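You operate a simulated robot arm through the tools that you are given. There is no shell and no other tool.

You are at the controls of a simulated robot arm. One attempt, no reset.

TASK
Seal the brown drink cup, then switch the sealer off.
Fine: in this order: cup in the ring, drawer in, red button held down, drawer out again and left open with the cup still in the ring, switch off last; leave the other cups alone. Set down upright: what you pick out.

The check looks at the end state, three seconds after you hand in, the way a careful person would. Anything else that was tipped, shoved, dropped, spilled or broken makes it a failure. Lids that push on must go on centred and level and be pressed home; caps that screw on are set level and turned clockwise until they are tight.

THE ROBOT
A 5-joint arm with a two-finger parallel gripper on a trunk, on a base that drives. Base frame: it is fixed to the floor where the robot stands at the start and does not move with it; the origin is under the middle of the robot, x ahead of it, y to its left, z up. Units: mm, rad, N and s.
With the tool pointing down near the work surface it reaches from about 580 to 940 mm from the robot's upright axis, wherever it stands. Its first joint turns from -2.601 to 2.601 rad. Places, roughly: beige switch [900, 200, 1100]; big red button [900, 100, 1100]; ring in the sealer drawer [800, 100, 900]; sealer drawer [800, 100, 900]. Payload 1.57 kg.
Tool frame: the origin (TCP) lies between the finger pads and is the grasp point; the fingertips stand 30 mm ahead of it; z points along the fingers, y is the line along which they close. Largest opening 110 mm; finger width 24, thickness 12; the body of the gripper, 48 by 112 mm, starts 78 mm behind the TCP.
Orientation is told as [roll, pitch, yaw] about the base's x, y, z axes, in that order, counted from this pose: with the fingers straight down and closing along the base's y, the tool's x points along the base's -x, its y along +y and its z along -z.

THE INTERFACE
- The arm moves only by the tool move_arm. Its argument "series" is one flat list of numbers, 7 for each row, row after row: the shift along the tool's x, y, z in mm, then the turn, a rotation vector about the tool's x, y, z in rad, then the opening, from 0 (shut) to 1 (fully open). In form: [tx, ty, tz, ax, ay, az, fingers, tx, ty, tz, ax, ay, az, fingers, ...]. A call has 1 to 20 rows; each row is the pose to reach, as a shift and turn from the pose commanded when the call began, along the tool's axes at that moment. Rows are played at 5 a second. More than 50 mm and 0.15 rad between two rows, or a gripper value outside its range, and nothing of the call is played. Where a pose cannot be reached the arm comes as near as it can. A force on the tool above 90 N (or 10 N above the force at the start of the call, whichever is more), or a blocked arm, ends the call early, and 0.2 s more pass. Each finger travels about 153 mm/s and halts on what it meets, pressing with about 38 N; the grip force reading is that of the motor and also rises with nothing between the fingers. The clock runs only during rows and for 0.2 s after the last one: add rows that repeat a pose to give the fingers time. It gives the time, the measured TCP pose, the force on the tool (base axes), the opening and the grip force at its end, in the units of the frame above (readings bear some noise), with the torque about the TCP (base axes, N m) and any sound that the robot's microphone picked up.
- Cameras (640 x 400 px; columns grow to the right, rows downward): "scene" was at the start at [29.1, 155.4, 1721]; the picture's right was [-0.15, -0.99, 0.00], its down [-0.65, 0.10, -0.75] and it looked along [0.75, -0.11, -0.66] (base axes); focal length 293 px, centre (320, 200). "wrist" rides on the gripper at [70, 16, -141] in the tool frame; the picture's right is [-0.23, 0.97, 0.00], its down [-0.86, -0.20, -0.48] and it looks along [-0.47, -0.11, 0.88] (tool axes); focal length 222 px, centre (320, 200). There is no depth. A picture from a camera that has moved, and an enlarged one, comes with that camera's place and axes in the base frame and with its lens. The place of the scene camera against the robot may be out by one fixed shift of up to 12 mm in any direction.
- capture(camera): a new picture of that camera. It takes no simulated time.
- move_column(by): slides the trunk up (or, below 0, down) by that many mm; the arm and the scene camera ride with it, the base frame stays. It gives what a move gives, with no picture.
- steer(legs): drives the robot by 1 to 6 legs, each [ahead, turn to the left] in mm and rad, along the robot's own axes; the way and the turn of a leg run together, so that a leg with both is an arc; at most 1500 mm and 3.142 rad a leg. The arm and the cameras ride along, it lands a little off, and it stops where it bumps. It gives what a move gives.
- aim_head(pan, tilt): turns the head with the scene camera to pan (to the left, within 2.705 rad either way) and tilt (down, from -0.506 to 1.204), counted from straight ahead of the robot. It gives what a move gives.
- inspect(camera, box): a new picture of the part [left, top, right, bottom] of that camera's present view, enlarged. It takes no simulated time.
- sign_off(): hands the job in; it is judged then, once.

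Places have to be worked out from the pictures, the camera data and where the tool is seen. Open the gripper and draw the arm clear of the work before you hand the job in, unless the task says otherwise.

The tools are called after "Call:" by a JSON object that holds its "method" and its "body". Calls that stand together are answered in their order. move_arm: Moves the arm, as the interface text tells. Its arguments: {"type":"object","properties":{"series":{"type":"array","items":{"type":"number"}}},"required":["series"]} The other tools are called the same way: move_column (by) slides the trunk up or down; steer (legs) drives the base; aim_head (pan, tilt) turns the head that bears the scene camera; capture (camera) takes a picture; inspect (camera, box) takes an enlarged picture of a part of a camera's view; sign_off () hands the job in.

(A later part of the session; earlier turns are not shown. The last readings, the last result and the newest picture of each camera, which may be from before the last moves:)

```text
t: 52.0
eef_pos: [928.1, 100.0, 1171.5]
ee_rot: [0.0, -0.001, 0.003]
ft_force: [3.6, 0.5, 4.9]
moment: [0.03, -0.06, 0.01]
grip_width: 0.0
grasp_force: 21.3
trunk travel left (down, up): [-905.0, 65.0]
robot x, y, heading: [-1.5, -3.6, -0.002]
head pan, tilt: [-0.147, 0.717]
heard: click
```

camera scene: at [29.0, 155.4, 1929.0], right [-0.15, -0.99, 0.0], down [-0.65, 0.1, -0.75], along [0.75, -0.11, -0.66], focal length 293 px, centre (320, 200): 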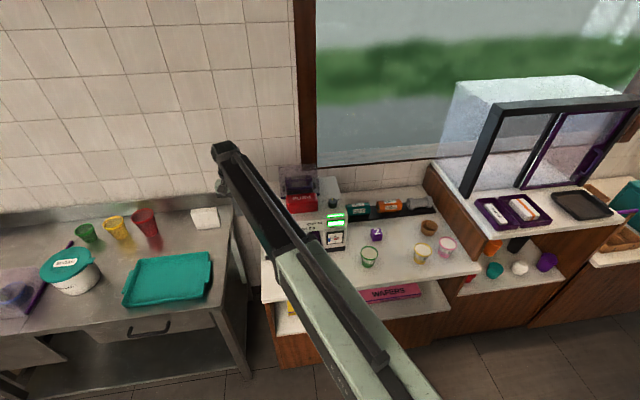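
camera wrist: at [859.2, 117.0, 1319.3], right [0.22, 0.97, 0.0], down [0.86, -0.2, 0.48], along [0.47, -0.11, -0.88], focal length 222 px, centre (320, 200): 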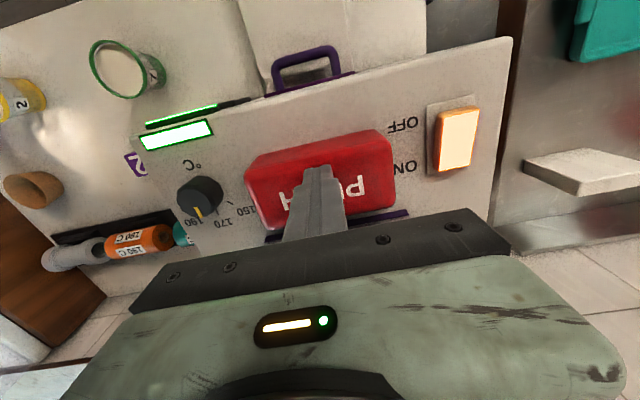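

A click was heard. I go 3 mm lower to be firmly down and then hold for over 3 s.

Call:
{"method": "move_column", "body": {"by": -3}}

Call:
{"method": "move_arm", "body": {"series": [0, 0, 0, 0, 0, 0, 0, 0, 0, 0, 0, 0, 0, 0, 0, 0, 0, 0, 0, 0, 0, 0, 0, 0, 0, 0, 0, 0, 0, 0, 0, 0, 0, 0, 0, 0, 0, 0, 0, 0, 0, 0, 0, 0, 0, 0, 0, 0, 0, 0, 0, 0, 0, 0, 0, 0, 0, 0, 0, 0, 0, 0, 0, 0, 0, 0, 0, 0, 0, 0, 0, 0, 0, 0, 0, 0, 0, 0, 0, 0, 0, 0, 0, 0, 0, 0, 0, 0, 0, 0, 0, 0, 0, 0, 0, 0, 0, 0]}}

Call:
{"method": "capture", "body": {"camera": "wrist"}}

```text
t: 52.5
eef_pos: [927.7, 98.5, 1168.8]
ee_rot: [0.0, 0.0, 0.002]
ft_force: [4.1, 0.9, 7.3]
moment: [0.04, -0.04, -0.01]
grip_width: 0.0
grasp_force: 21.4
trunk travel left (down, up): [-902.0, 68.0]
robot x, y, heading: [0.3, -0.3, 0.0]
head pan, tilt: [-0.147, 0.717]
```

```text
t: 55.5
eef_pos: [928.4, 101.5, 1168.6]
ee_rot: [-0.001, 0.001, 0.003]
ft_force: [2.8, 0.7, 6.3]
moment: [0.07, -0.05, -0.05]
grip_width: 0.2
grasp_force: 21.3
trunk travel left (down, up): [-902.0, 68.0]
robot x, y, heading: [0.5, -4.5, 0.004]
head pan, tilt: [-0.147, 0.717]
```

```text
taken
camera wrist: at [858.9, 117.0, 1310.5], right [0.22, 0.97, 0.0], down [0.86, -0.2, 0.48], along [0.47, -0.11, -0.88], focal length 222 px, centre (320, 200)
```

wrist: 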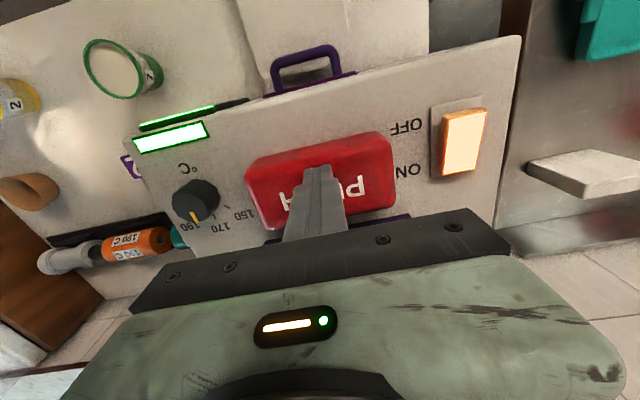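

Held 3 s with the button down. I check closely whether the button is bottomed and look at the indicators.

Call:
{"method": "inspect", "body": {"camera": "wrist", "box": [120, 90, 280, 190]}}

Call:
{"method": "inspect", "body": {"camera": "wrist", "box": [120, 150, 280, 250]}}

Call:
{"method": "inspect", "body": {"camera": "wrist", "box": [230, 100, 410, 212]}}

Call:
{"method": "inspect", "body": {"camera": "scene", "box": [250, 150, 362, 220]}}

```text
4.00 times, centred on (200, 140) of wrist
camera zoom: at [858.9, 117.0, 1310.5], right [0.22, 0.97, 0.0], down [0.86, -0.2, 0.48], along [0.47, -0.11, -0.88], focal length 888 px, centre (800, 440)
```

zoom: 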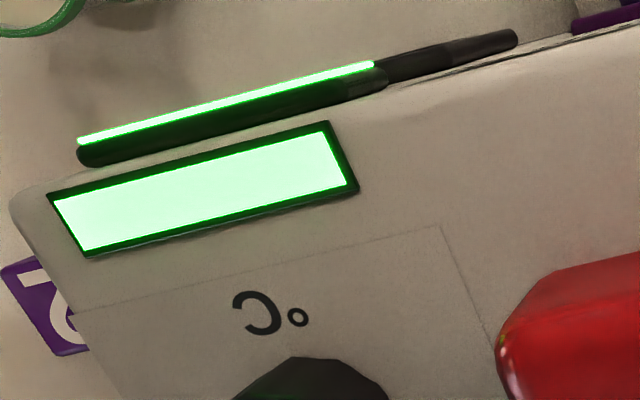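

```text
4.00 times, centred on (200, 200) of wrist
camera zoom: at [858.9, 117.0, 1310.5], right [0.22, 0.97, 0.0], down [0.86, -0.2, 0.48], along [0.47, -0.11, -0.88], focal length 888 px, centre (800, 200)
```

zoom: 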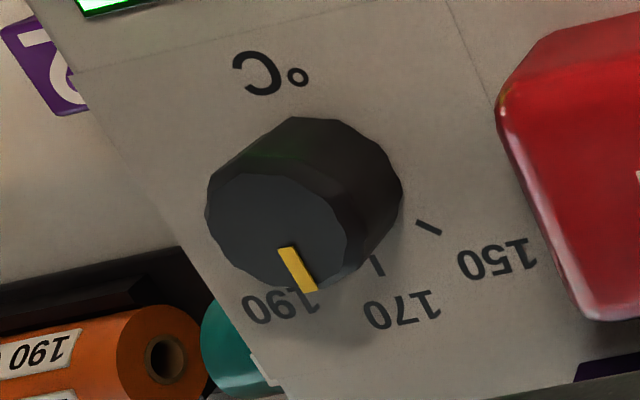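

```text
3.56 times, centred on (320, 156) of wrist
camera zoom: at [858.9, 117.0, 1310.5], right [0.22, 0.97, 0.0], down [0.86, -0.2, 0.48], along [0.47, -0.11, -0.88], focal length 790 px, centre (320, 356)
```

zoom: 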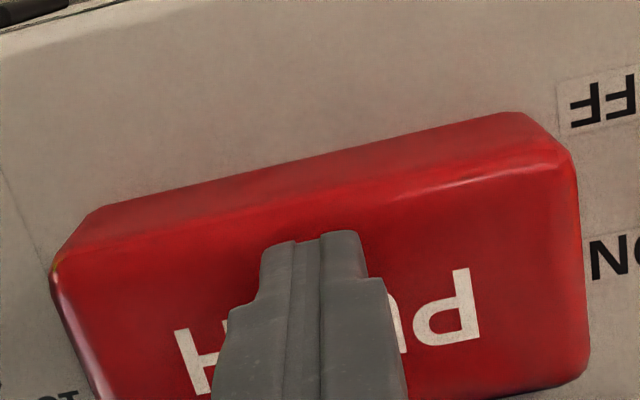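

```text
5.71 times, centred on (306, 185) of scene
camera zoom: at [28.6, 155.5, 1890.1], right [-0.15, -0.99, 0.0], down [-0.65, 0.1, -0.75], along [0.75, -0.11, -0.66], focal length 1674 px, centre (400, 286)
```

zoom: 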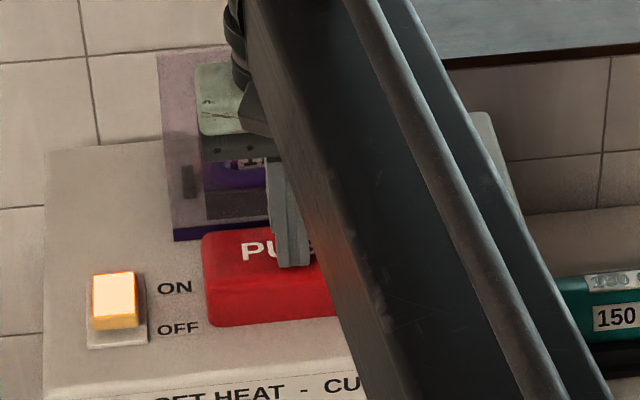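

The click marked the button going down and it has been held about 3.5 s (label says 2 s); knob pointer is parallel to the 170 tick. I release by raising the trunk.

Call:
{"method": "move_column", "body": {"by": 40}}

Call:
{"method": "move_arm", "body": {"series": [45, 0, 0, 0, 0, 0, 0, 90, 0, 0, 0, 0, 0, 0, 135, 0, 0, 0, 0, 0, 0, 180, 0, 0, 0, 0, 0, 0, 225, 0, 0, 0, 0, 0, 0, 270, 0, 0, 0, 0, 0, 0, 300, 0, 0, 0, 0, 0, 0, 300, 0, 0, 0, 0, 0, 0]}}

Call:
{"method": "capture", "body": {"camera": "wrist"}}

Call:
{"method": "inspect", "body": {"camera": "scene", "box": [250, 170, 362, 240]}}

```text
t: 56.4
eef_pos: [928.3, 98.5, 1209.6]
ee_rot: [-0.001, 0.0, 0.004]
ft_force: [0.9, 0.0, -1.3]
moment: [0.02, 0.0, 0.01]
grip_width: 0.2
grasp_force: 21.8
trunk travel left (down, up): [-942.0, 28.0]
robot x, y, heading: [0.7, -3.3, -0.0]
head pan, tilt: [-0.147, 0.717]
```

```text
t: 58.1
eef_pos: [629.8, 99.3, 1209.3]
ee_rot: [0.0, 0.0, 0.002]
ft_force: [0.5, -0.4, 1.0]
moment: [-0.02, 0.01, 0.02]
grip_width: 0.0
grasp_force: 21.1
trunk travel left (down, up): [-942.0, 28.0]
robot x, y, heading: [-4.7, -0.3, 0.0]
head pan, tilt: [-0.147, 0.717]
```

```text
taken
camera wrist: at [561.4, 116.9, 1350.2], right [0.22, 0.97, 0.0], down [0.86, -0.2, 0.48], along [0.47, -0.11, -0.88], focal length 222 px, centre (320, 200)
```

wrist: 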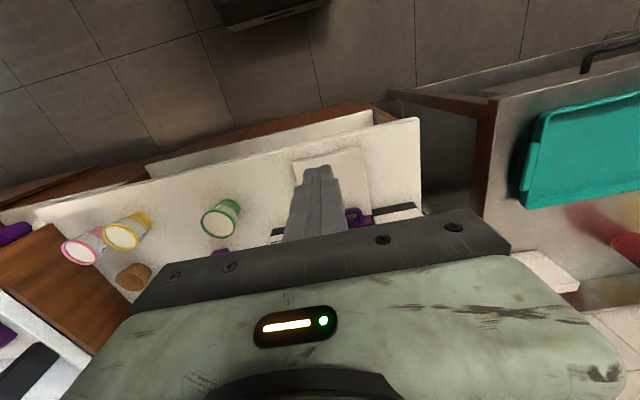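

```text
5.71 times, centred on (306, 205) of scene
camera zoom: at [29.3, 155.4, 1930.0], right [-0.15, -0.99, 0.0], down [-0.65, 0.1, -0.75], along [0.74, -0.11, -0.66], focal length 1674 px, centre (400, 171)
```

zoom: 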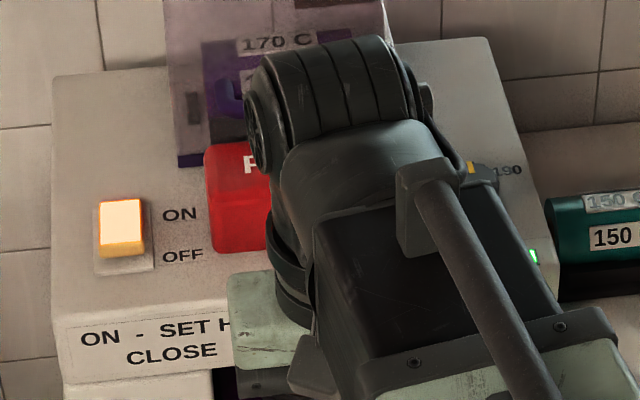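

Button released. For pulling I'll hook one finger behind the handle bar, which needs the gripper turned 90° (closing along x) and fully open; I do this here in front of the sealer.

Call:
{"method": "move_arm", "body": {"series": [0, 0, 0, 0, 0, 0.14, 0.2, 0, 0, 0, 0, 0, 0.28, 0.4, 0, 0, 0, 0, 0, 0.42, 0.6, 0, 0, 0, 0, 0, 0.56, 0.8, 0, 0, 0, 0, 0, 0.7, 1, 0, 0, 0, 0, 0, 0.84, 1, 0, 0, 0, 0, 0, 0.98, 1, 0, 0, 0, 0, 0, 1.12, 1, 0, 0, 0, 0, 0, 1.26, 1, 0, 0, 0, 0, 0, 1.4, 1, 0, 0, 0, 0, 0, 1.5, 1, 0, 0, 0, 0, 0, 1.574, 1, 0, 0, 0, 0, 0, 1.574, 1]}}

Call:
{"method": "capture", "body": {"camera": "wrist"}}

```text
t: 61.0
eef_pos: [628.3, 99.2, 1209.0]
ee_rot: [0.001, 0.001, -1.57]
ft_force: [1.1, -0.6, -0.1]
moment: [-0.02, 0.03, -0.04]
grip_width: 110.1
grasp_force: 0.2
trunk travel left (down, up): [-942.0, 28.0]
robot x, y, heading: [-1.2, 1.3, 0.002]
head pan, tilt: [-0.147, 0.717]
```

```text
taken
camera wrist: at [645.4, 169.5, 1350.3], right [0.97, -0.23, 0.0], down [-0.2, -0.85, 0.48], along [-0.11, -0.47, -0.88], focal length 222 px, centre (320, 200)
```

wrist: 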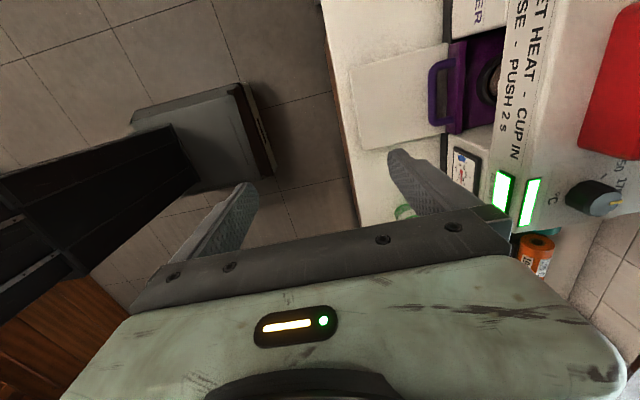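

Call:
{"method": "inspect", "body": {"camera": "wrist", "box": [400, 40, 528, 120]}}

```text
5.00 times, centred on (464, 80) of wrist
camera zoom: at [645.4, 169.5, 1350.3], right [0.97, -0.23, 0.0], down [-0.2, -0.85, 0.48], along [-0.11, -0.47, -0.88], focal length 1111 px, centre (-400, 800)
```

zoom: 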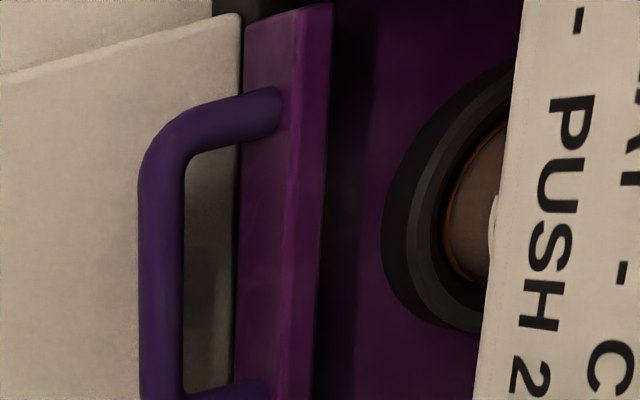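

The turned wrist view shows the handle well: bar centre x≈832, plate front x≈865, so the hook gap is ≈840–865. I move to x≈740, lower to TCP z≈972 (tips above the bar), then check before hooking.

Call:
{"method": "move_arm", "body": {"series": [0, 40, 0, 0, 0, 0, 1, 0, 80, 0, 0, 0, 0, 1, 0, 111, 0, 0, 0, 0, 1, 0, 111, 0, 0, 0, 0, 1]}}

Call:
{"method": "move_column", "body": {"by": -237}}

Call:
{"method": "capture", "body": {"camera": "wrist"}}

Call:
{"method": "inspect", "body": {"camera": "scene", "box": [250, 160, 378, 240]}}

```text
t: 62.0
eef_pos: [738.6, 99.7, 1208.5]
ee_rot: [-0.001, 0.001, -1.571]
ft_force: [1.4, 0.6, -0.3]
moment: [0.0, 0.02, 0.01]
grip_width: 110.0
grasp_force: 0.1
trunk travel left (down, up): [-942.0, 28.0]
robot x, y, heading: [-3.2, -2.6, 0.004]
head pan, tilt: [-0.147, 0.717]
```

```text
t: 64.4
eef_pos: [739.9, 99.0, 971.3]
ee_rot: [0.002, 0.001, -1.571]
ft_force: [0.1, 0.3, 0.6]
moment: [0.0, 0.0, -0.01]
grip_width: 110.1
grasp_force: 0.1
trunk travel left (down, up): [-705.0, 265.0]
robot x, y, heading: [-0.2, -0.3, -0.0]
head pan, tilt: [-0.147, 0.717]
```

```text
taken
camera wrist: at [756.3, 170.3, 1113.3], right [0.97, -0.23, 0.0], down [-0.2, -0.86, 0.48], along [-0.11, -0.47, -0.88], focal length 222 px, centre (320, 200)
```

wrist: 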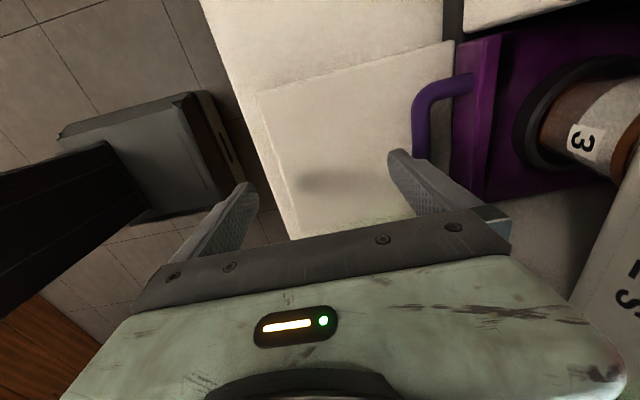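

```text
5.00 times, centred on (314, 200) of scene
camera zoom: at [29.0, 155.4, 1693.1], right [-0.15, -0.99, 0.0], down [-0.65, 0.1, -0.75], along [0.75, -0.11, -0.66], focal length 1465 px, centre (350, 200)
```

zoom: 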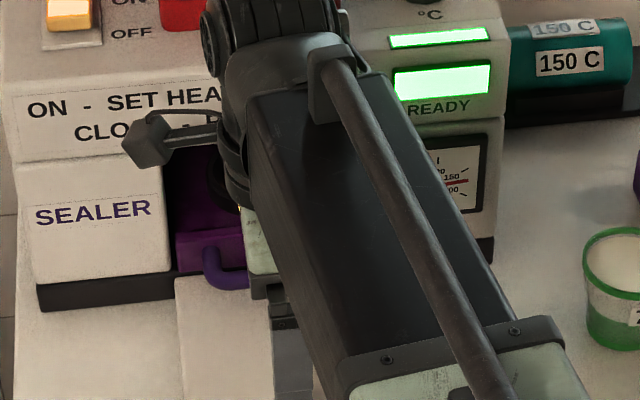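

Call:
{"method": "inspect", "body": {"camera": "wrist", "box": [376, 60, 536, 160]}}

```text
4.00 times, centred on (456, 110) of wrist
camera zoom: at [756.3, 170.3, 1113.3], right [0.97, -0.23, 0.0], down [-0.2, -0.86, 0.48], along [-0.11, -0.47, -0.88], focal length 888 px, centre (-224, 560)
```

zoom: 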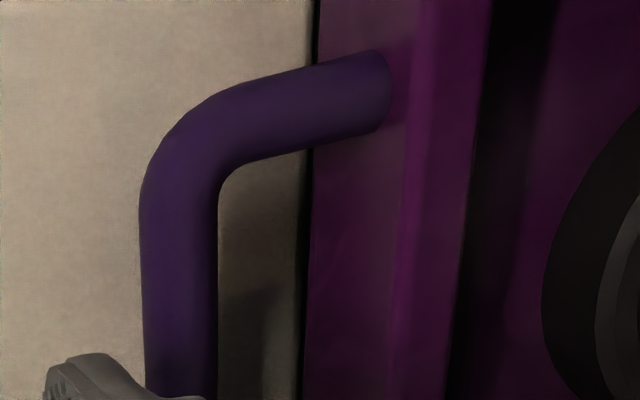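

Bar spans x≈823–839, plate front ≈865.5; finger currently centred at ≈801. I move forward 51 mm so the finger is over the middle of the gap, then check.

Call:
{"method": "move_arm", "body": {"series": [0, 17, 0, 0, 0, 0, 1, 0, 34, 0, 0, 0, 0, 1, 0, 51, 0, 0, 0, 0, 1, 0, 51, 0, 0, 0, 0, 1]}}

Call:
{"method": "capture", "body": {"camera": "wrist"}}

Call:
{"method": "inspect", "body": {"camera": "wrist", "box": [340, 90, 500, 190]}}

```text
t: 65.4
eef_pos: [790.4, 99.3, 970.6]
ee_rot: [0.0, 0.0, -1.572]
ft_force: [0.6, -0.2, -0.1]
moment: [0.02, 0.02, -0.01]
grip_width: 109.9
grasp_force: 0.1
trunk travel left (down, up): [-705.0, 265.0]
robot x, y, heading: [1.5, 1.4, 0.003]
head pan, tilt: [-0.147, 0.717]
```

```text
taken
camera wrist: at [807.9, 169.9, 1113.2], right [0.97, -0.23, 0.0], down [-0.2, -0.86, 0.48], along [-0.11, -0.47, -0.88], focal length 222 px, centre (320, 200)
```

wrist: 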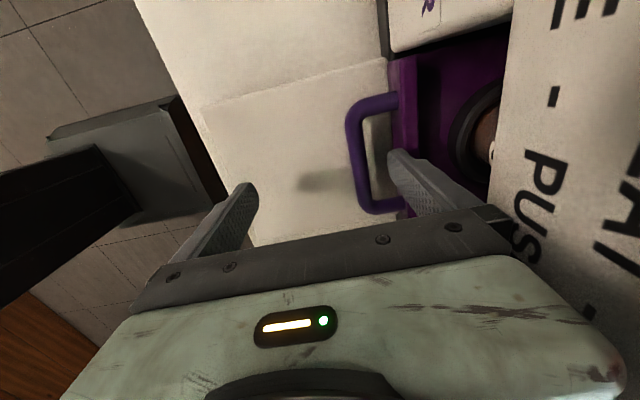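

```text
4.00 times, centred on (420, 140) of wrist
camera zoom: at [807.9, 169.9, 1113.2], right [0.97, -0.23, 0.0], down [-0.2, -0.86, 0.48], along [-0.11, -0.47, -0.88], focal length 888 px, centre (-80, 440)
```

zoom: 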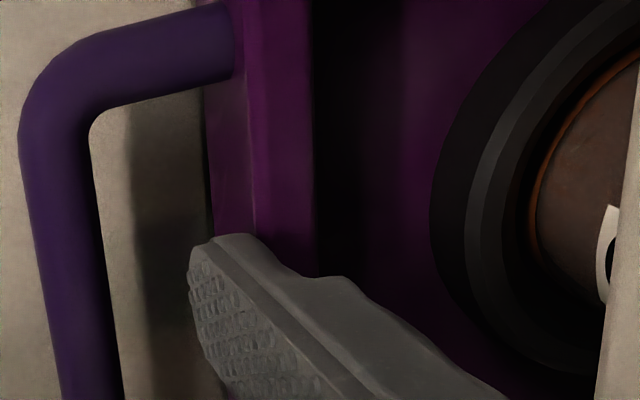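

Relative to the camera, the finger should sit about 3–4 mm further back to be centred in the gap. I shift back 3.5 mm and lower in two stages watching force.

Call:
{"method": "move_arm", "body": {"series": [0, -3.5, 0, 0, 0, 0, 1, 0, -3.5, 0, 0, 0, 0, 1]}}

Call:
{"method": "move_column", "body": {"by": -15}}

Call:
{"method": "inspect", "body": {"camera": "wrist", "box": [320, 90, 480, 190]}}

```text
t: 66.0
eef_pos: [785.9, 99.9, 971.6]
ee_rot: [0.0, 0.0, -1.571]
ft_force: [-0.2, 0.2, -0.6]
moment: [0.04, 0.0, 0.02]
grip_width: 110.0
grasp_force: 0.0
trunk travel left (down, up): [-705.0, 265.0]
robot x, y, heading: [-1.8, -0.8, -0.002]
head pan, tilt: [-0.147, 0.717]
```

```text
t: 66.7
eef_pos: [786.9, 100.1, 956.6]
ee_rot: [0.001, 0.001, -1.571]
ft_force: [0.2, -0.3, 0.2]
moment: [0.01, 0.01, 0.04]
grip_width: 110.1
grasp_force: 0.1
trunk travel left (down, up): [-690.0, 280.0]
robot x, y, heading: [-3.4, -2.6, 0.001]
head pan, tilt: [-0.147, 0.717]
```

```text
4.00 times, centred on (400, 140) of wrist
camera zoom: at [804.0, 170.2, 1098.2], right [0.97, -0.23, 0.0], down [-0.2, -0.86, 0.48], along [-0.11, -0.47, -0.88], focal length 888 px, centre (0, 440)
```

zoom: 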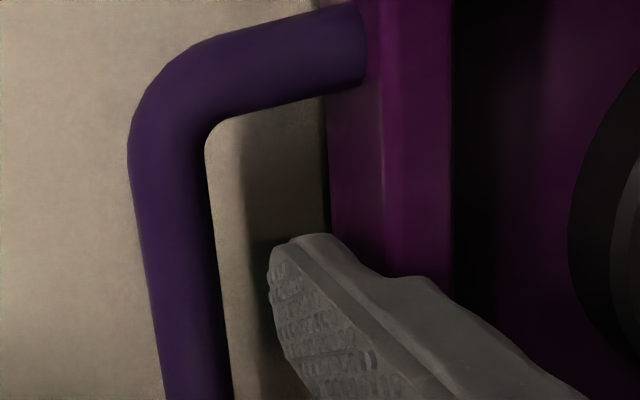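

The finger is entering the gap between bar and plate with clearance on both sides. I lower 13 mm more (tips ≈ 913).

Call:
{"method": "move_column", "body": {"by": -13}}

Call:
{"method": "inspect", "body": {"camera": "wrist", "box": [320, 90, 480, 190]}}

```text
t: 67.3
eef_pos: [786.0, 99.2, 943.9]
ee_rot: [0.0, -0.002, -1.571]
ft_force: [-0.3, -0.5, 0.7]
moment: [0.02, -0.01, -0.06]
grip_width: 110.1
grasp_force: 0.0
trunk travel left (down, up): [-677.0, 293.0]
robot x, y, heading: [-2.8, -0.9, 0.004]
head pan, tilt: [-0.147, 0.717]
```

```text
4.00 times, centred on (400, 140) of wrist
camera zoom: at [804.0, 170.2, 1085.3], right [0.97, -0.23, 0.0], down [-0.2, -0.86, 0.48], along [-0.11, -0.47, -0.88], focal length 888 px, centre (0, 440)
```

zoom: 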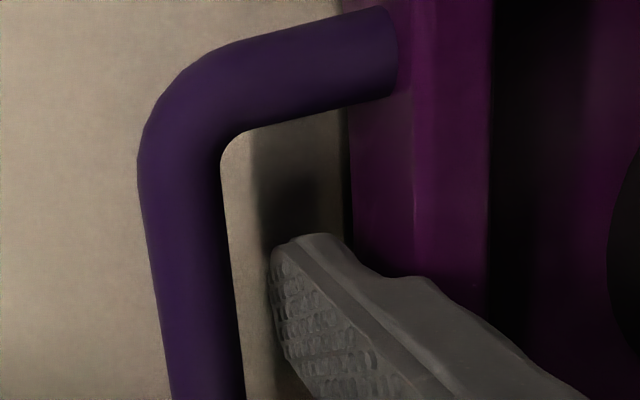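

Finger is hooked behind the bar. I pull back slowly, first 25 mm, watching the force and the drawer.

Call:
{"method": "move_arm", "body": {"series": [0, -4, 0, 0, 0, 0, 1, 0, -8, 0, 0, 0, 0, 1, 0, -12, 0, 0, 0, 0, 1, 0, -16, 0, 0, 0, 0, 1, 0, -20, 0, 0, 0, 0, 1, 0, -25, 0, 0, 0, 0, 1]}}

Call:
{"method": "capture", "body": {"camera": "wrist"}}

Call:
{"method": "inspect", "body": {"camera": "scene", "box": [250, 160, 378, 240]}}

```text
t: 68.7
eef_pos: [761.6, 99.6, 943.4]
ee_rot: [0.0, -0.001, -1.57]
ft_force: [-0.4, 0.6, -1.6]
moment: [-0.02, 0.02, 0.0]
grip_width: 109.7
grasp_force: 0.1
trunk travel left (down, up): [-677.0, 293.0]
robot x, y, heading: [-2.8, 0.0, -0.003]
head pan, tilt: [-0.147, 0.717]
```

```text
taken
camera wrist: at [779.0, 170.6, 1085.2], right [0.97, -0.23, 0.0], down [-0.2, -0.86, 0.48], along [-0.11, -0.47, -0.88], focal length 222 px, centre (320, 200)
```

wrist: 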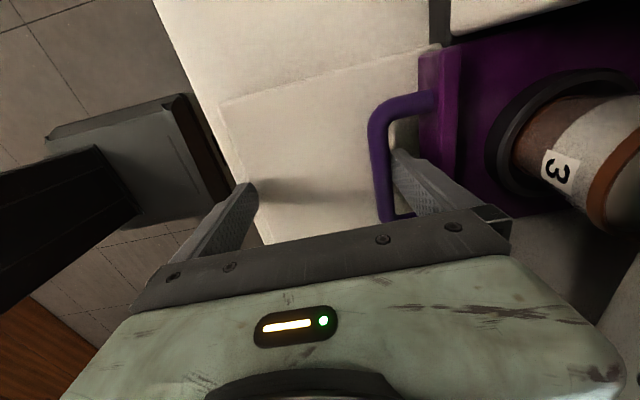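

```text
5.00 times, centred on (314, 200) of scene
camera zoom: at [29.1, 155.4, 1665.0], right [-0.15, -0.99, 0.0], down [-0.65, 0.1, -0.75], along [0.75, -0.11, -0.66], focal length 1465 px, centre (350, 200)
```

zoom: 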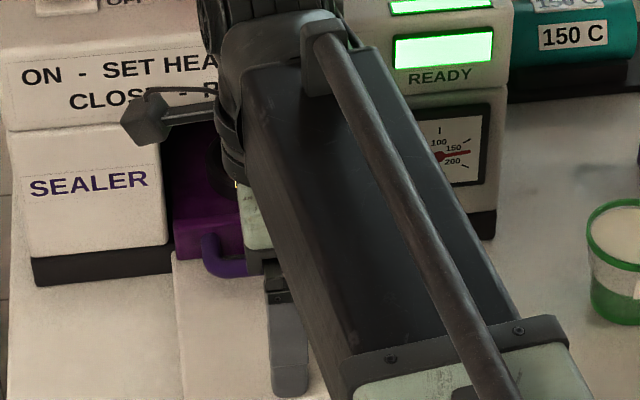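

The drawer follows the hook. I continue pulling 60 mm.

Call:
{"method": "move_arm", "body": {"series": [0, -7, 0, 0, 0, 0, 1, 0, -14, 0, 0, 0, 0, 1, 0, -21, 0, 0, 0, 0, 1, 0, -28, 0, 0, 0, 0, 1, 0, -35, 0, 0, 0, 0, 1, 0, -42, 0, 0, 0, 0, 1, 0, -49, 0, 0, 0, 0, 1, 0, -55, 0, 0, 0, 0, 1, 0, -60, 0, 0, 0, 0, 1]}}

Call:
{"method": "capture", "body": {"camera": "wrist"}}

Call:
{"method": "inspect", "body": {"camera": "scene", "box": [250, 160, 378, 240]}}

```text
t: 70.7
eef_pos: [701.0, 99.5, 943.5]
ee_rot: [0.001, 0.0, -1.572]
ft_force: [0.3, -0.1, -0.2]
moment: [0.01, 0.0, 0.03]
grip_width: 110.0
grasp_force: 0.0
trunk travel left (down, up): [-677.0, 293.0]
robot x, y, heading: [-2.8, -0.1, -0.002]
head pan, tilt: [-0.147, 0.717]
```

```text
taken
camera wrist: at [718.4, 170.1, 1085.3], right [0.97, -0.23, 0.0], down [-0.2, -0.86, 0.48], along [-0.11, -0.47, -0.88], focal length 222 px, centre (320, 200)
```

wrist: 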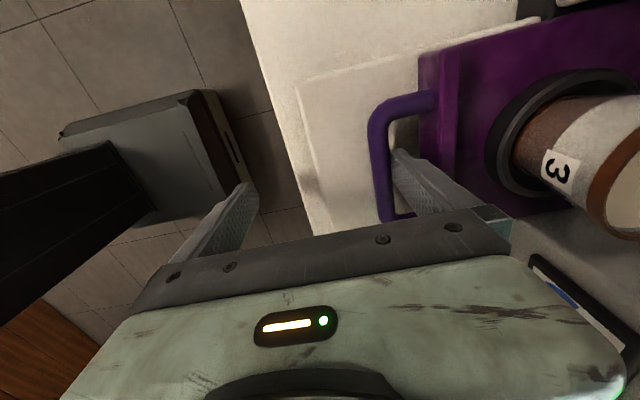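

```text
5.00 times, centred on (314, 200) of scene
camera zoom: at [29.0, 155.4, 1665.0], right [-0.15, -0.99, 0.0], down [-0.65, 0.1, -0.75], along [0.75, -0.11, -0.66], focal length 1465 px, centre (350, 200)
```

zoom: 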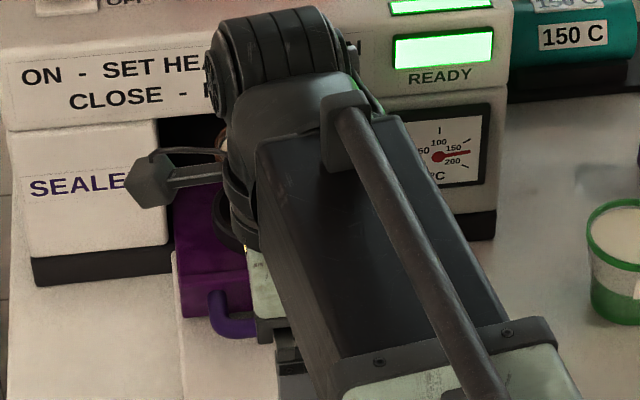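

Call:
{"method": "move_arm", "body": {"series": [0, -7, 0, 0, 0, 0, 1, 0, -14, 0, 0, 0, 0, 1, 0, -21, 0, 0, 0, 0, 1, 0, -28, 0, 0, 0, 0, 1, 0, -35, 0, 0, 0, 0, 1, 0, -42, 0, 0, 0, 0, 1, 0, -49, 0, 0, 0, 0, 1, 0, -56, 0, 0, 0, 0, 1, 0, -62, 0, 0, 0, 0, 1, 0, -68, 0, 0, 0, 0, 1]}}

Call:
{"method": "capture", "body": {"camera": "wrist"}}

Call:
{"method": "inspect", "body": {"camera": "scene", "box": [250, 180, 378, 260]}}

```text
t: 72.9
eef_pos: [635.1, 98.6, 944.7]
ee_rot: [0.0, 0.0, -1.571]
ft_force: [-0.4, -0.1, -0.3]
moment: [-0.02, 0.0, 0.01]
grip_width: 110.0
grasp_force: 0.0
trunk travel left (down, up): [-677.0, 293.0]
robot x, y, heading: [1.7, -2.8, 0.006]
head pan, tilt: [-0.147, 0.717]
```

```text
taken
camera wrist: at [651.5, 170.2, 1085.3], right [0.97, -0.23, 0.0], down [-0.2, -0.86, 0.48], along [-0.11, -0.47, -0.88], focal length 222 px, centre (320, 200)
```

wrist: 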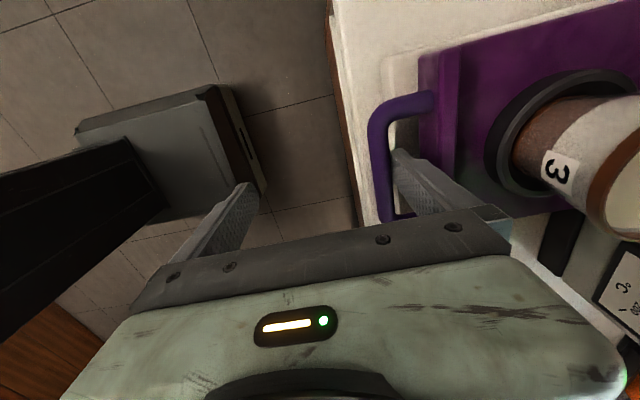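

```text
5.00 times, centred on (314, 220) of scene
camera zoom: at [29.0, 155.4, 1665.0], right [-0.15, -0.99, 0.0], down [-0.65, 0.1, -0.75], along [0.75, -0.11, -0.66], focal length 1465 px, centre (350, 100)
```

zoom: 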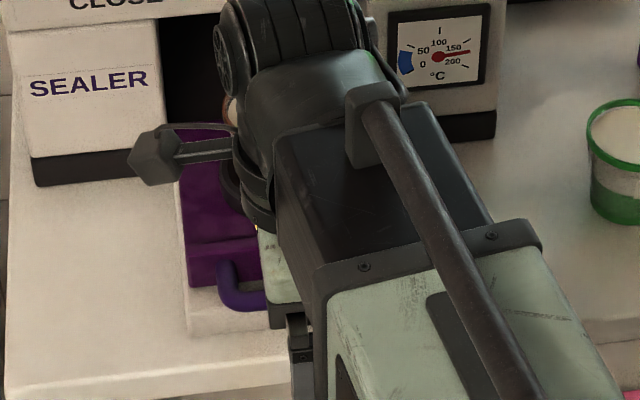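

About 16 mm remain to the original open position. I pull on in small steps and watch for the stop.

Call:
{"method": "move_arm", "body": {"series": [0, -3, 0, 0, 0, 0, 1, 0, -6, 0, 0, 0, 0, 1, 0, -9, 0, 0, 0, 0, 1, 0, -12, 0, 0, 0, 0, 1]}}

Call:
{"method": "move_arm", "body": {"series": [0, -2, 0, 0, 0, 0, 1, 0, -4, 0, 0, 0, 0, 1]}}

Call:
{"method": "inspect", "body": {"camera": "scene", "box": [250, 180, 378, 260]}}

Call:
{"method": "capture", "body": {"camera": "wrist"}}

```text
t: 73.9
eef_pos: [621.8, 100.1, 943.8]
ee_rot: [0.001, 0.0, -1.572]
ft_force: [-0.3, 0.5, -0.2]
moment: [0.04, 0.01, 0.04]
grip_width: 110.0
grasp_force: 0.1
trunk travel left (down, up): [-677.0, 293.0]
robot x, y, heading: [-2.7, -2.4, -0.001]
head pan, tilt: [-0.147, 0.717]
```

```text
t: 74.5
eef_pos: [617.0, 100.5, 943.2]
ee_rot: [-0.001, -0.001, -1.57]
ft_force: [0.5, -0.1, 0.0]
moment: [0.02, -0.03, 0.02]
grip_width: 110.1
grasp_force: 0.1
trunk travel left (down, up): [-677.0, 293.0]
robot x, y, heading: [2.1, 0.7, 0.003]
head pan, tilt: [-0.147, 0.717]
```

```text
5.00 times, centred on (314, 220) of scene
camera zoom: at [29.1, 155.4, 1665.0], right [-0.15, -0.99, 0.0], down [-0.65, 0.1, -0.75], along [0.75, -0.11, -0.66], focal length 1465 px, centre (350, 100)
```

zoom: 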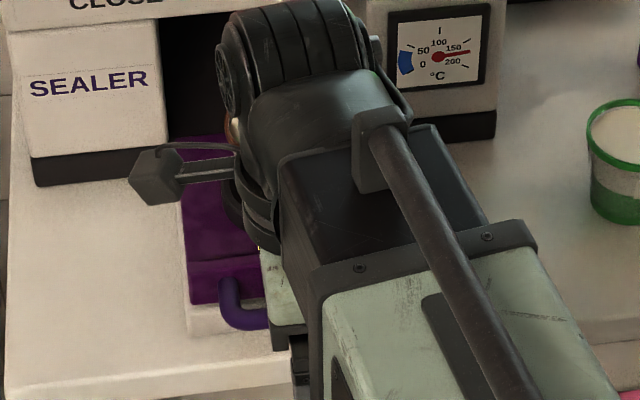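

```text
taken
camera wrist: at [635.6, 170.4, 1085.3], right [0.97, -0.23, 0.0], down [-0.2, -0.86, 0.48], along [-0.11, -0.47, -0.88], focal length 222 px, centre (320, 200)
```

wrist: 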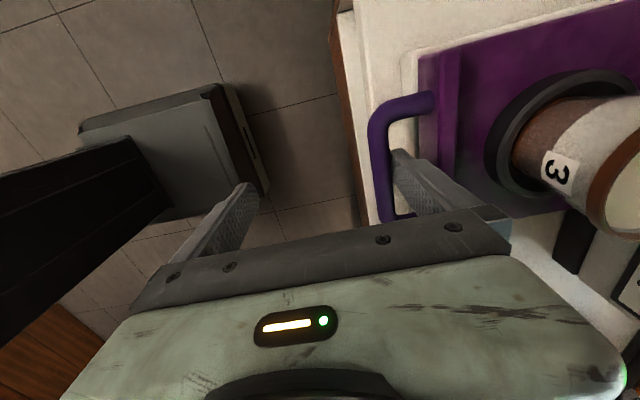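

The drawer is back at its original open position. I free the finger (6 mm forward), then raise the trunk out of the handle.

Call:
{"method": "move_arm", "body": {"series": [0, 3, 0, 0, 0, 0, 1, 0, 6, 0, 0, 0, 0, 1]}}

Call:
{"method": "inspect", "body": {"camera": "wrist", "box": [320, 90, 480, 190]}}

Call:
{"method": "inspect", "body": {"camera": "wrist", "box": [480, 60, 640, 260]}}

```text
t: 75.1
eef_pos: [623.3, 99.5, 943.2]
ee_rot: [0.001, -0.001, -1.571]
ft_force: [-0.1, -0.2, 0.5]
moment: [-0.01, 0.03, 0.0]
grip_width: 110.2
grasp_force: 0.0
trunk travel left (down, up): [-677.0, 293.0]
robot x, y, heading: [0.4, -2.0, -0.003]
head pan, tilt: [-0.147, 0.717]
```

```text
4.00 times, centred on (400, 140) of wrist
camera zoom: at [641.5, 170.2, 1085.3], right [0.97, -0.23, 0.0], down [-0.2, -0.86, 0.48], along [-0.11, -0.47, -0.88], focal length 888 px, centre (0, 440)
```

zoom: 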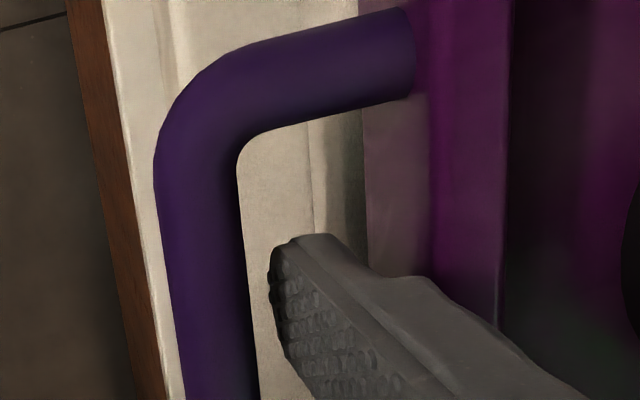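

```text
2.00 times, centred on (560, 160) of wrist
camera zoom: at [641.5, 170.2, 1085.3], right [0.97, -0.23, 0.0], down [-0.2, -0.86, 0.48], along [-0.11, -0.47, -0.88], focal length 444 px, centre (-160, 280)
```

zoom: 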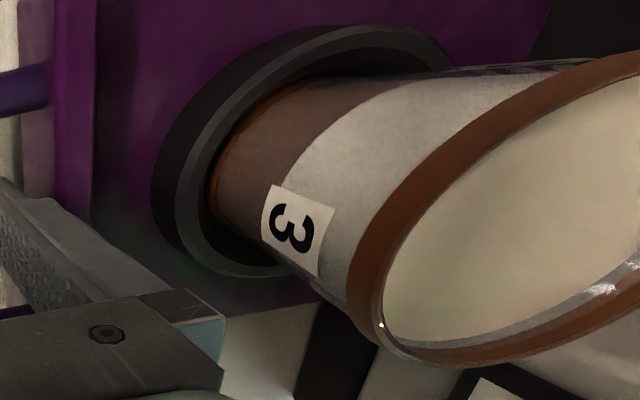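

Call:
{"method": "move_column", "body": {"by": 110}}

Call:
{"method": "capture", "body": {"camera": "wrist"}}

Call:
{"method": "inspect", "body": {"camera": "wrist", "box": [440, 60, 600, 160]}}

```text
t: 76.5
eef_pos: [623.8, 99.7, 1053.8]
ee_rot: [0.002, 0.0, -1.572]
ft_force: [-0.2, 0.2, 0.0]
moment: [0.01, -0.03, -0.02]
grip_width: 110.1
grasp_force: 0.1
trunk travel left (down, up): [-787.0, 183.0]
robot x, y, heading: [-0.2, -0.4, -0.002]
head pan, tilt: [-0.147, 0.717]
```

```text
taken
camera wrist: at [641.5, 170.2, 1195.2], right [0.97, -0.23, 0.0], down [-0.2, -0.86, 0.48], along [-0.11, -0.47, -0.88], focal length 222 px, centre (320, 200)
```

wrist: 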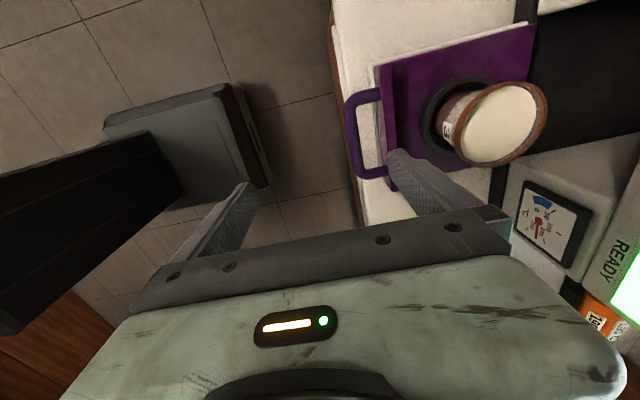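

```text
4.00 times, centred on (520, 110) of wrist
camera zoom: at [641.5, 170.2, 1195.2], right [0.97, -0.23, 0.0], down [-0.2, -0.86, 0.48], along [-0.11, -0.47, -0.88], focal length 888 px, centre (-480, 560)
```

zoom: 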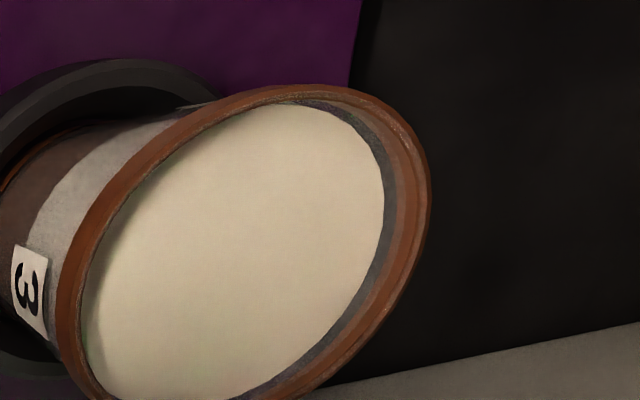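

The cup's inner wall still seems visible, so I must check whether film is on. I move the arm to the right and look with both cameras.

Call:
{"method": "move_arm", "body": {"series": [-40, 0, 0, 0, 0, 0, 0.8, -80, 0, 0, 0, 0, 0, 0.6, -120, 0, 0, 0, 0, 0, 0.4, -160, 0, 0, 0, 0, 0, 0.2, -200, 0, 0, 0, 0, 0, 0, -240, 0, 0, 0, 0, 0, 0, -240, 0, 0, 0, 0, 0, 0]}}

Call:
{"method": "inspect", "body": {"camera": "scene", "box": [270, 205, 350, 255]}}

Call:
{"method": "inspect", "body": {"camera": "scene", "box": [340, 200, 420, 250]}}

Call:
{"method": "capture", "body": {"camera": "scene"}}

```text
t: 78.1
eef_pos: [624.8, -142.6, 1054.1]
ee_rot: [0.0, -0.001, -1.571]
ft_force: [0.8, -1.0, -0.5]
moment: [0.01, 0.04, 0.02]
grip_width: 0.0
grasp_force: 21.3
trunk travel left (down, up): [-787.0, 183.0]
robot x, y, heading: [-0.6, 2.2, -0.0]
head pan, tilt: [-0.147, 0.717]
```

```text
8.00 times, centred on (310, 230) of scene
camera zoom: at [29.0, 155.1, 1775.1], right [-0.15, -0.99, 0.0], down [-0.65, 0.1, -0.75], along [0.75, -0.11, -0.66], focal length 2343 px, centre (400, -40)
```

zoom: 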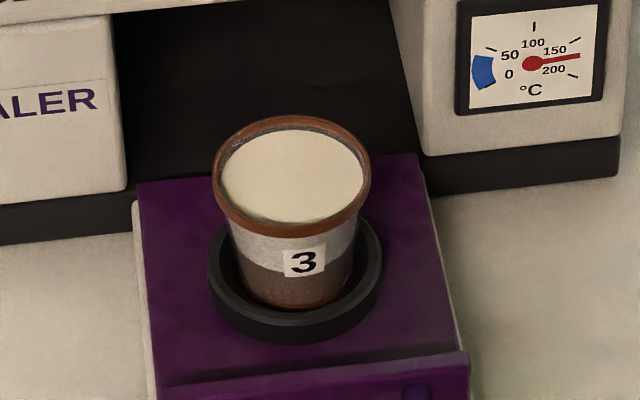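

```text
8.00 times, centred on (380, 225) of scene
camera zoom: at [29.0, 155.1, 1775.1], right [-0.15, -0.99, 0.0], down [-0.65, 0.1, -0.75], along [0.75, -0.11, -0.66], focal length 2343 px, centre (-160, 0)
```

zoom: 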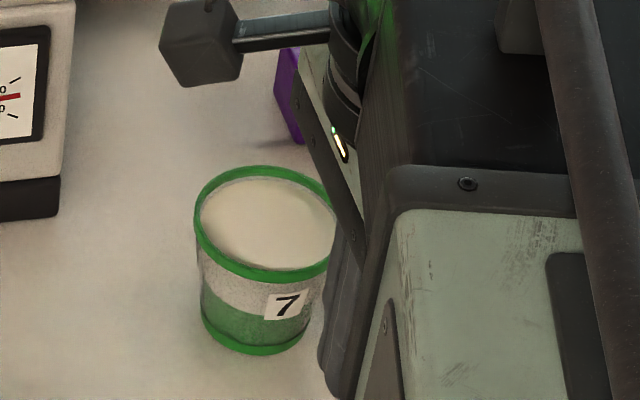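

```text
taken
camera scene: at [29.0, 155.1, 1775.1], right [-0.15, -0.99, 0.0], down [-0.65, 0.1, -0.75], along [0.75, -0.11, -0.66], focal length 293 px, centre (320, 200)
```

scene: 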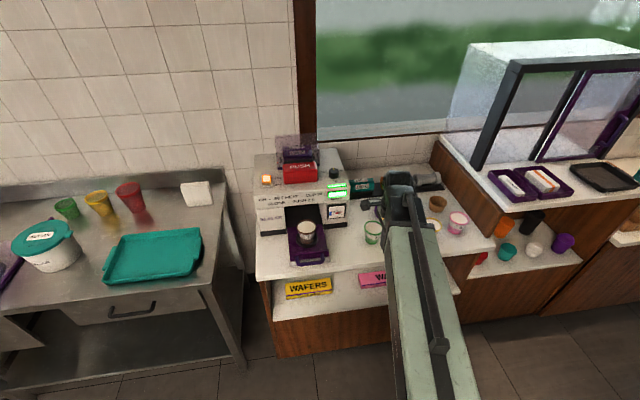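

Call:
{"method": "capture", "body": {"camera": "wrist"}}

Call:
{"method": "inspect", "body": {"camera": "scene", "box": [290, 215, 330, 240]}}

Call:
{"method": "inspect", "body": {"camera": "scene", "box": [440, 205, 480, 230]}}

Call:
{"method": "inspect", "body": {"camera": "scene", "box": [250, 125, 362, 195]}}

```text
taken
camera wrist: at [642.1, -71.2, 1195.3], right [0.97, -0.23, 0.0], down [-0.2, -0.86, 0.48], along [-0.11, -0.47, -0.88], focal length 222 px, centre (320, 200)
```

wrist: 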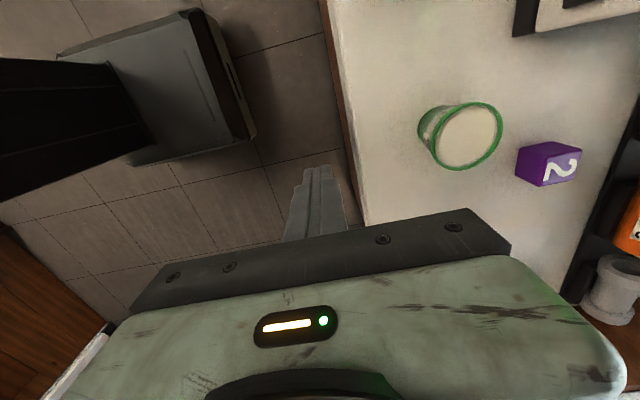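

```text
16.00 times, centred on (310, 228) of scene
camera zoom: at [29.0, 155.1, 1775.1], right [-0.15, -0.99, 0.0], down [-0.65, 0.1, -0.75], along [0.75, -0.11, -0.66], focal length 4687 px, centre (480, -240)
```

zoom: 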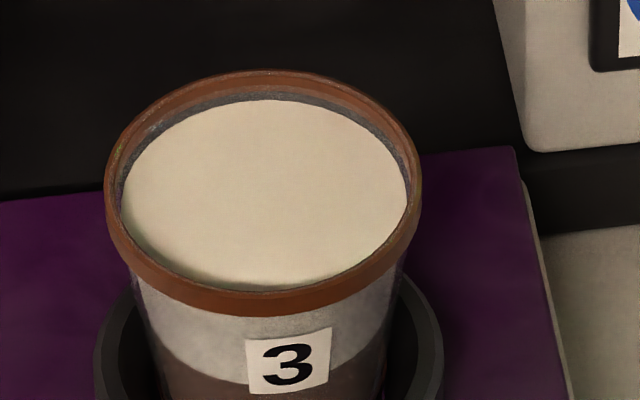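

```text
16.00 times, centred on (460, 218) of scene
camera zoom: at [29.0, 155.1, 1775.1], right [-0.15, -0.99, 0.0], down [-0.65, 0.1, -0.75], along [0.75, -0.11, -0.66], focal length 4687 px, centre (-1920, -80)
```

zoom: 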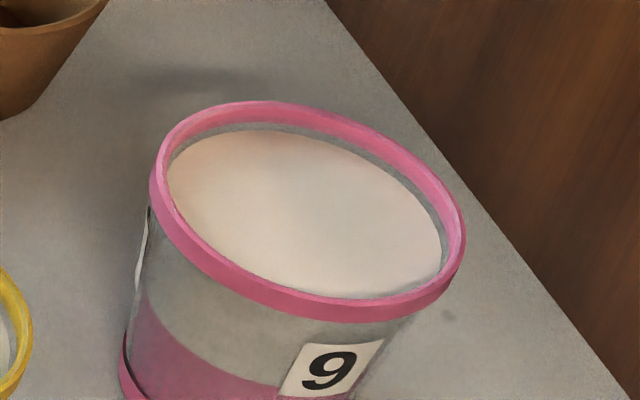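

```text
5.71 times, centred on (306, 160) of scene
camera zoom: at [29.0, 155.1, 1775.1], right [-0.15, -0.99, 0.0], down [-0.65, 0.1, -0.75], along [0.75, -0.11, -0.66], focal length 1674 px, centre (400, 429)
```

zoom: 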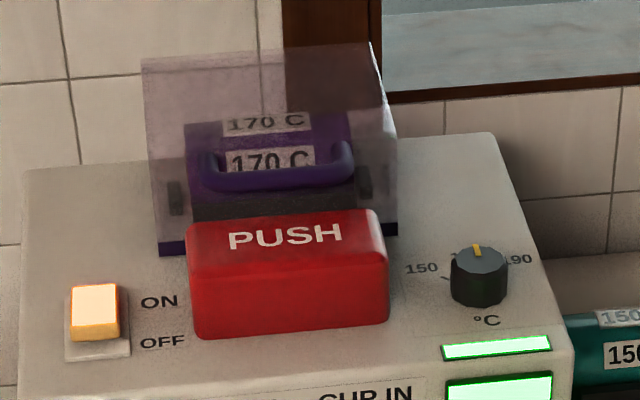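

The brown cup looks identical to the unsealed ones (inner wall visible, no film), so the button was probably not pressed to its end. I turn the gripper back to its first orientation and take a top view of the cup to be sure.

Call:
{"method": "move_arm", "body": {"series": [0, 0, 0, 0, 0, -0.14, 0, 0, 0, 0, 0, 0, -0.28, 0, 0, 0, 0, 0, 0, -0.42, 0, 0, 0, 0, 0, 0, -0.56, 0, 0, 0, 0, 0, 0, -0.7, 0, 0, 0, 0, 0, 0, -0.84, 0, 0, 0, 0, 0, 0, -0.98, 0, 0, 0, 0, 0, 0, -1.12, 0, 0, 0, 0, 0, 0, -1.26, 0, 0, 0, 0, 0, 0, -1.4, 0, 0, 0, 0, 0, 0, -1.5, 0, 0, 0, 0, 0, 0, -1.574, 0, 0, 0, 0, 0, 0, -1.574, 0]}}

Call:
{"method": "move_arm", "body": {"series": [0, 45, 0, 0, 0, 0, 0, 0, 90, 0, 0, 0, 0, 0, 0, 135, 0, 0, 0, 0, 0, 0, 180, 0, 0, 0, 0, 0, 0, 210, 0, 0, 0, 0, 0, -40, 225, 0, 0, 0, 0, 0, -80, 240, 0, 0, 0, 0, 0, -120, 241, 0, 0, 0, 0, 0, -150, 241, 0, 0, 0, 0, 0, -150, 241, 0, 0, 0, 0, 0]}}

Call:
{"method": "capture", "body": {"camera": "wrist"}}

```text
t: 80.9
eef_pos: [624.2, -141.5, 1053.7]
ee_rot: [-0.001, 0.0, 0.003]
ft_force: [0.0, 0.1, 0.5]
moment: [0.0, -0.02, 0.03]
grip_width: 0.0
grasp_force: 21.2
trunk travel left (down, up): [-787.0, 183.0]
robot x, y, heading: [-0.5, 1.9, 0.002]
head pan, tilt: [-0.147, 0.717]
```

```text
t: 83.1
eef_pos: [772.7, 99.7, 1053.8]
ee_rot: [0.0, 0.0, 0.003]
ft_force: [0.1, -1.0, 0.9]
moment: [0.0, -0.01, -0.01]
grip_width: 0.4
grasp_force: 20.9
trunk travel left (down, up): [-787.0, 183.0]
robot x, y, heading: [0.9, 0.1, 0.001]
head pan, tilt: [-0.147, 0.717]
```

```text
taken
camera wrist: at [704.0, 117.4, 1195.3], right [0.22, 0.97, 0.0], down [0.86, -0.2, 0.48], along [0.47, -0.11, -0.88], focal length 222 px, centre (320, 200)
```

wrist: 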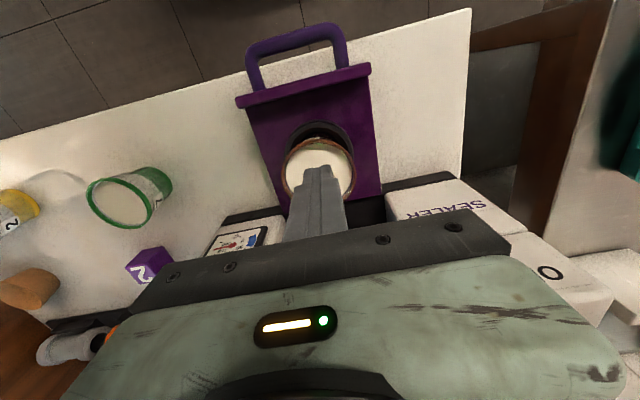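

Call:
{"method": "inspect", "body": {"camera": "wrist", "box": [256, 110, 384, 190]}}

Call:
{"method": "inspect", "body": {"camera": "wrist", "box": [70, 150, 198, 230]}}

```text
5.00 times, centred on (320, 150) of wrist
camera zoom: at [704.0, 117.4, 1195.3], right [0.22, 0.97, 0.0], down [0.86, -0.2, 0.48], along [0.47, -0.11, -0.88], focal length 1111 px, centre (320, 450)
```

zoom: 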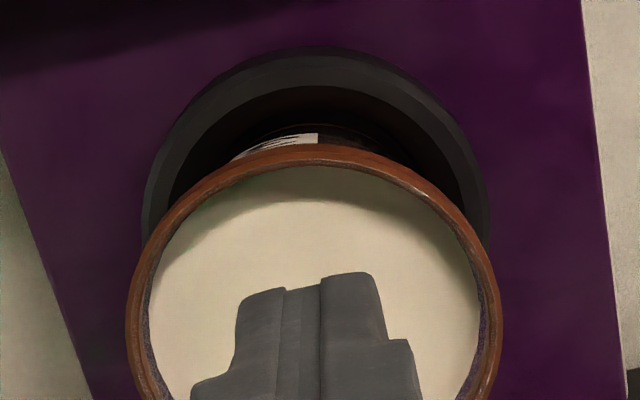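

```text
5.00 times, centred on (134, 190) of wrist
camera zoom: at [704.0, 117.4, 1195.3], right [0.22, 0.97, 0.0], down [0.86, -0.2, 0.48], along [0.47, -0.11, -0.88], focal length 1111 px, centre (1250, 250)
```

zoom: 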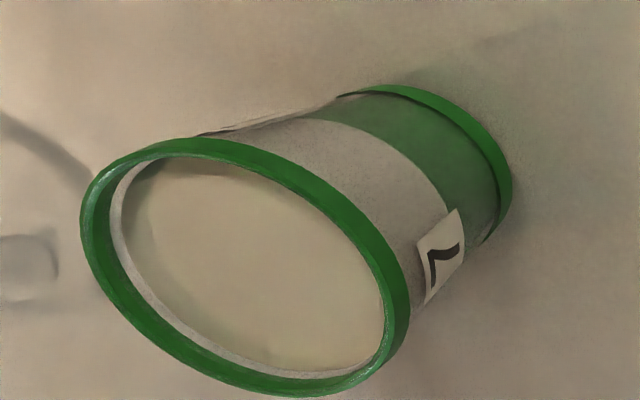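

Confirmed: no film on it. I repeat the cycle: back in front of the handle, push the drawer in again, then press the button fully to its stop.

Call:
{"method": "move_arm", "body": {"series": [45, 0, 0, 0, 0, 0, 0, 90, 0, 0, 0, 0, 0, 0, 135, 0, 0, 0, 0, 0, 0, 150, 0, 0, 0, 0, 0, 0, 150, 0, 0, 0, 0, 0, 0]}}

Call:
{"method": "move_column", "body": {"by": -110}}

Call:
{"method": "capture", "body": {"camera": "wrist"}}

```text
t: 84.3
eef_pos: [623.7, 99.3, 1054.2]
ee_rot: [0.0, -0.001, 0.004]
ft_force: [0.5, 0.1, -1.0]
moment: [-0.02, 0.0, 0.0]
grip_width: 0.0
grasp_force: 21.8
trunk travel left (down, up): [-787.0, 183.0]
robot x, y, heading: [-0.3, 1.3, -0.003]
head pan, tilt: [-0.147, 0.717]
```

```text
t: 85.7
eef_pos: [623.8, 99.4, 944.9]
ee_rot: [0.0, -0.001, 0.005]
ft_force: [-0.3, 0.1, 1.1]
moment: [-0.03, 0.02, 0.01]
grip_width: 0.0
grasp_force: 21.5
trunk travel left (down, up): [-677.0, 293.0]
robot x, y, heading: [0.5, -2.7, -0.002]
head pan, tilt: [-0.147, 0.717]
```

```text
taken
camera wrist: at [555.5, 116.8, 1085.3], right [0.22, 0.97, 0.0], down [0.86, -0.2, 0.48], along [0.47, -0.11, -0.88], focal length 222 px, centre (320, 200)
```

wrist: 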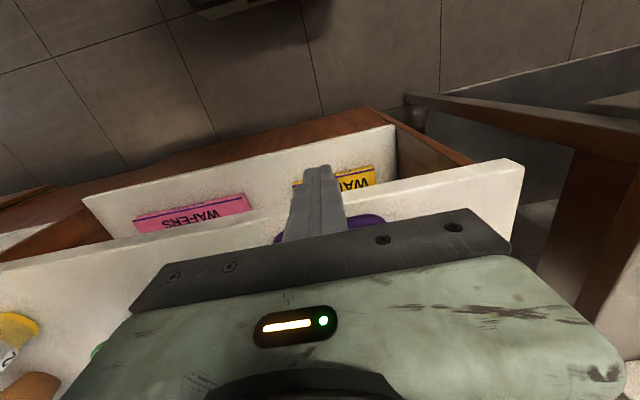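

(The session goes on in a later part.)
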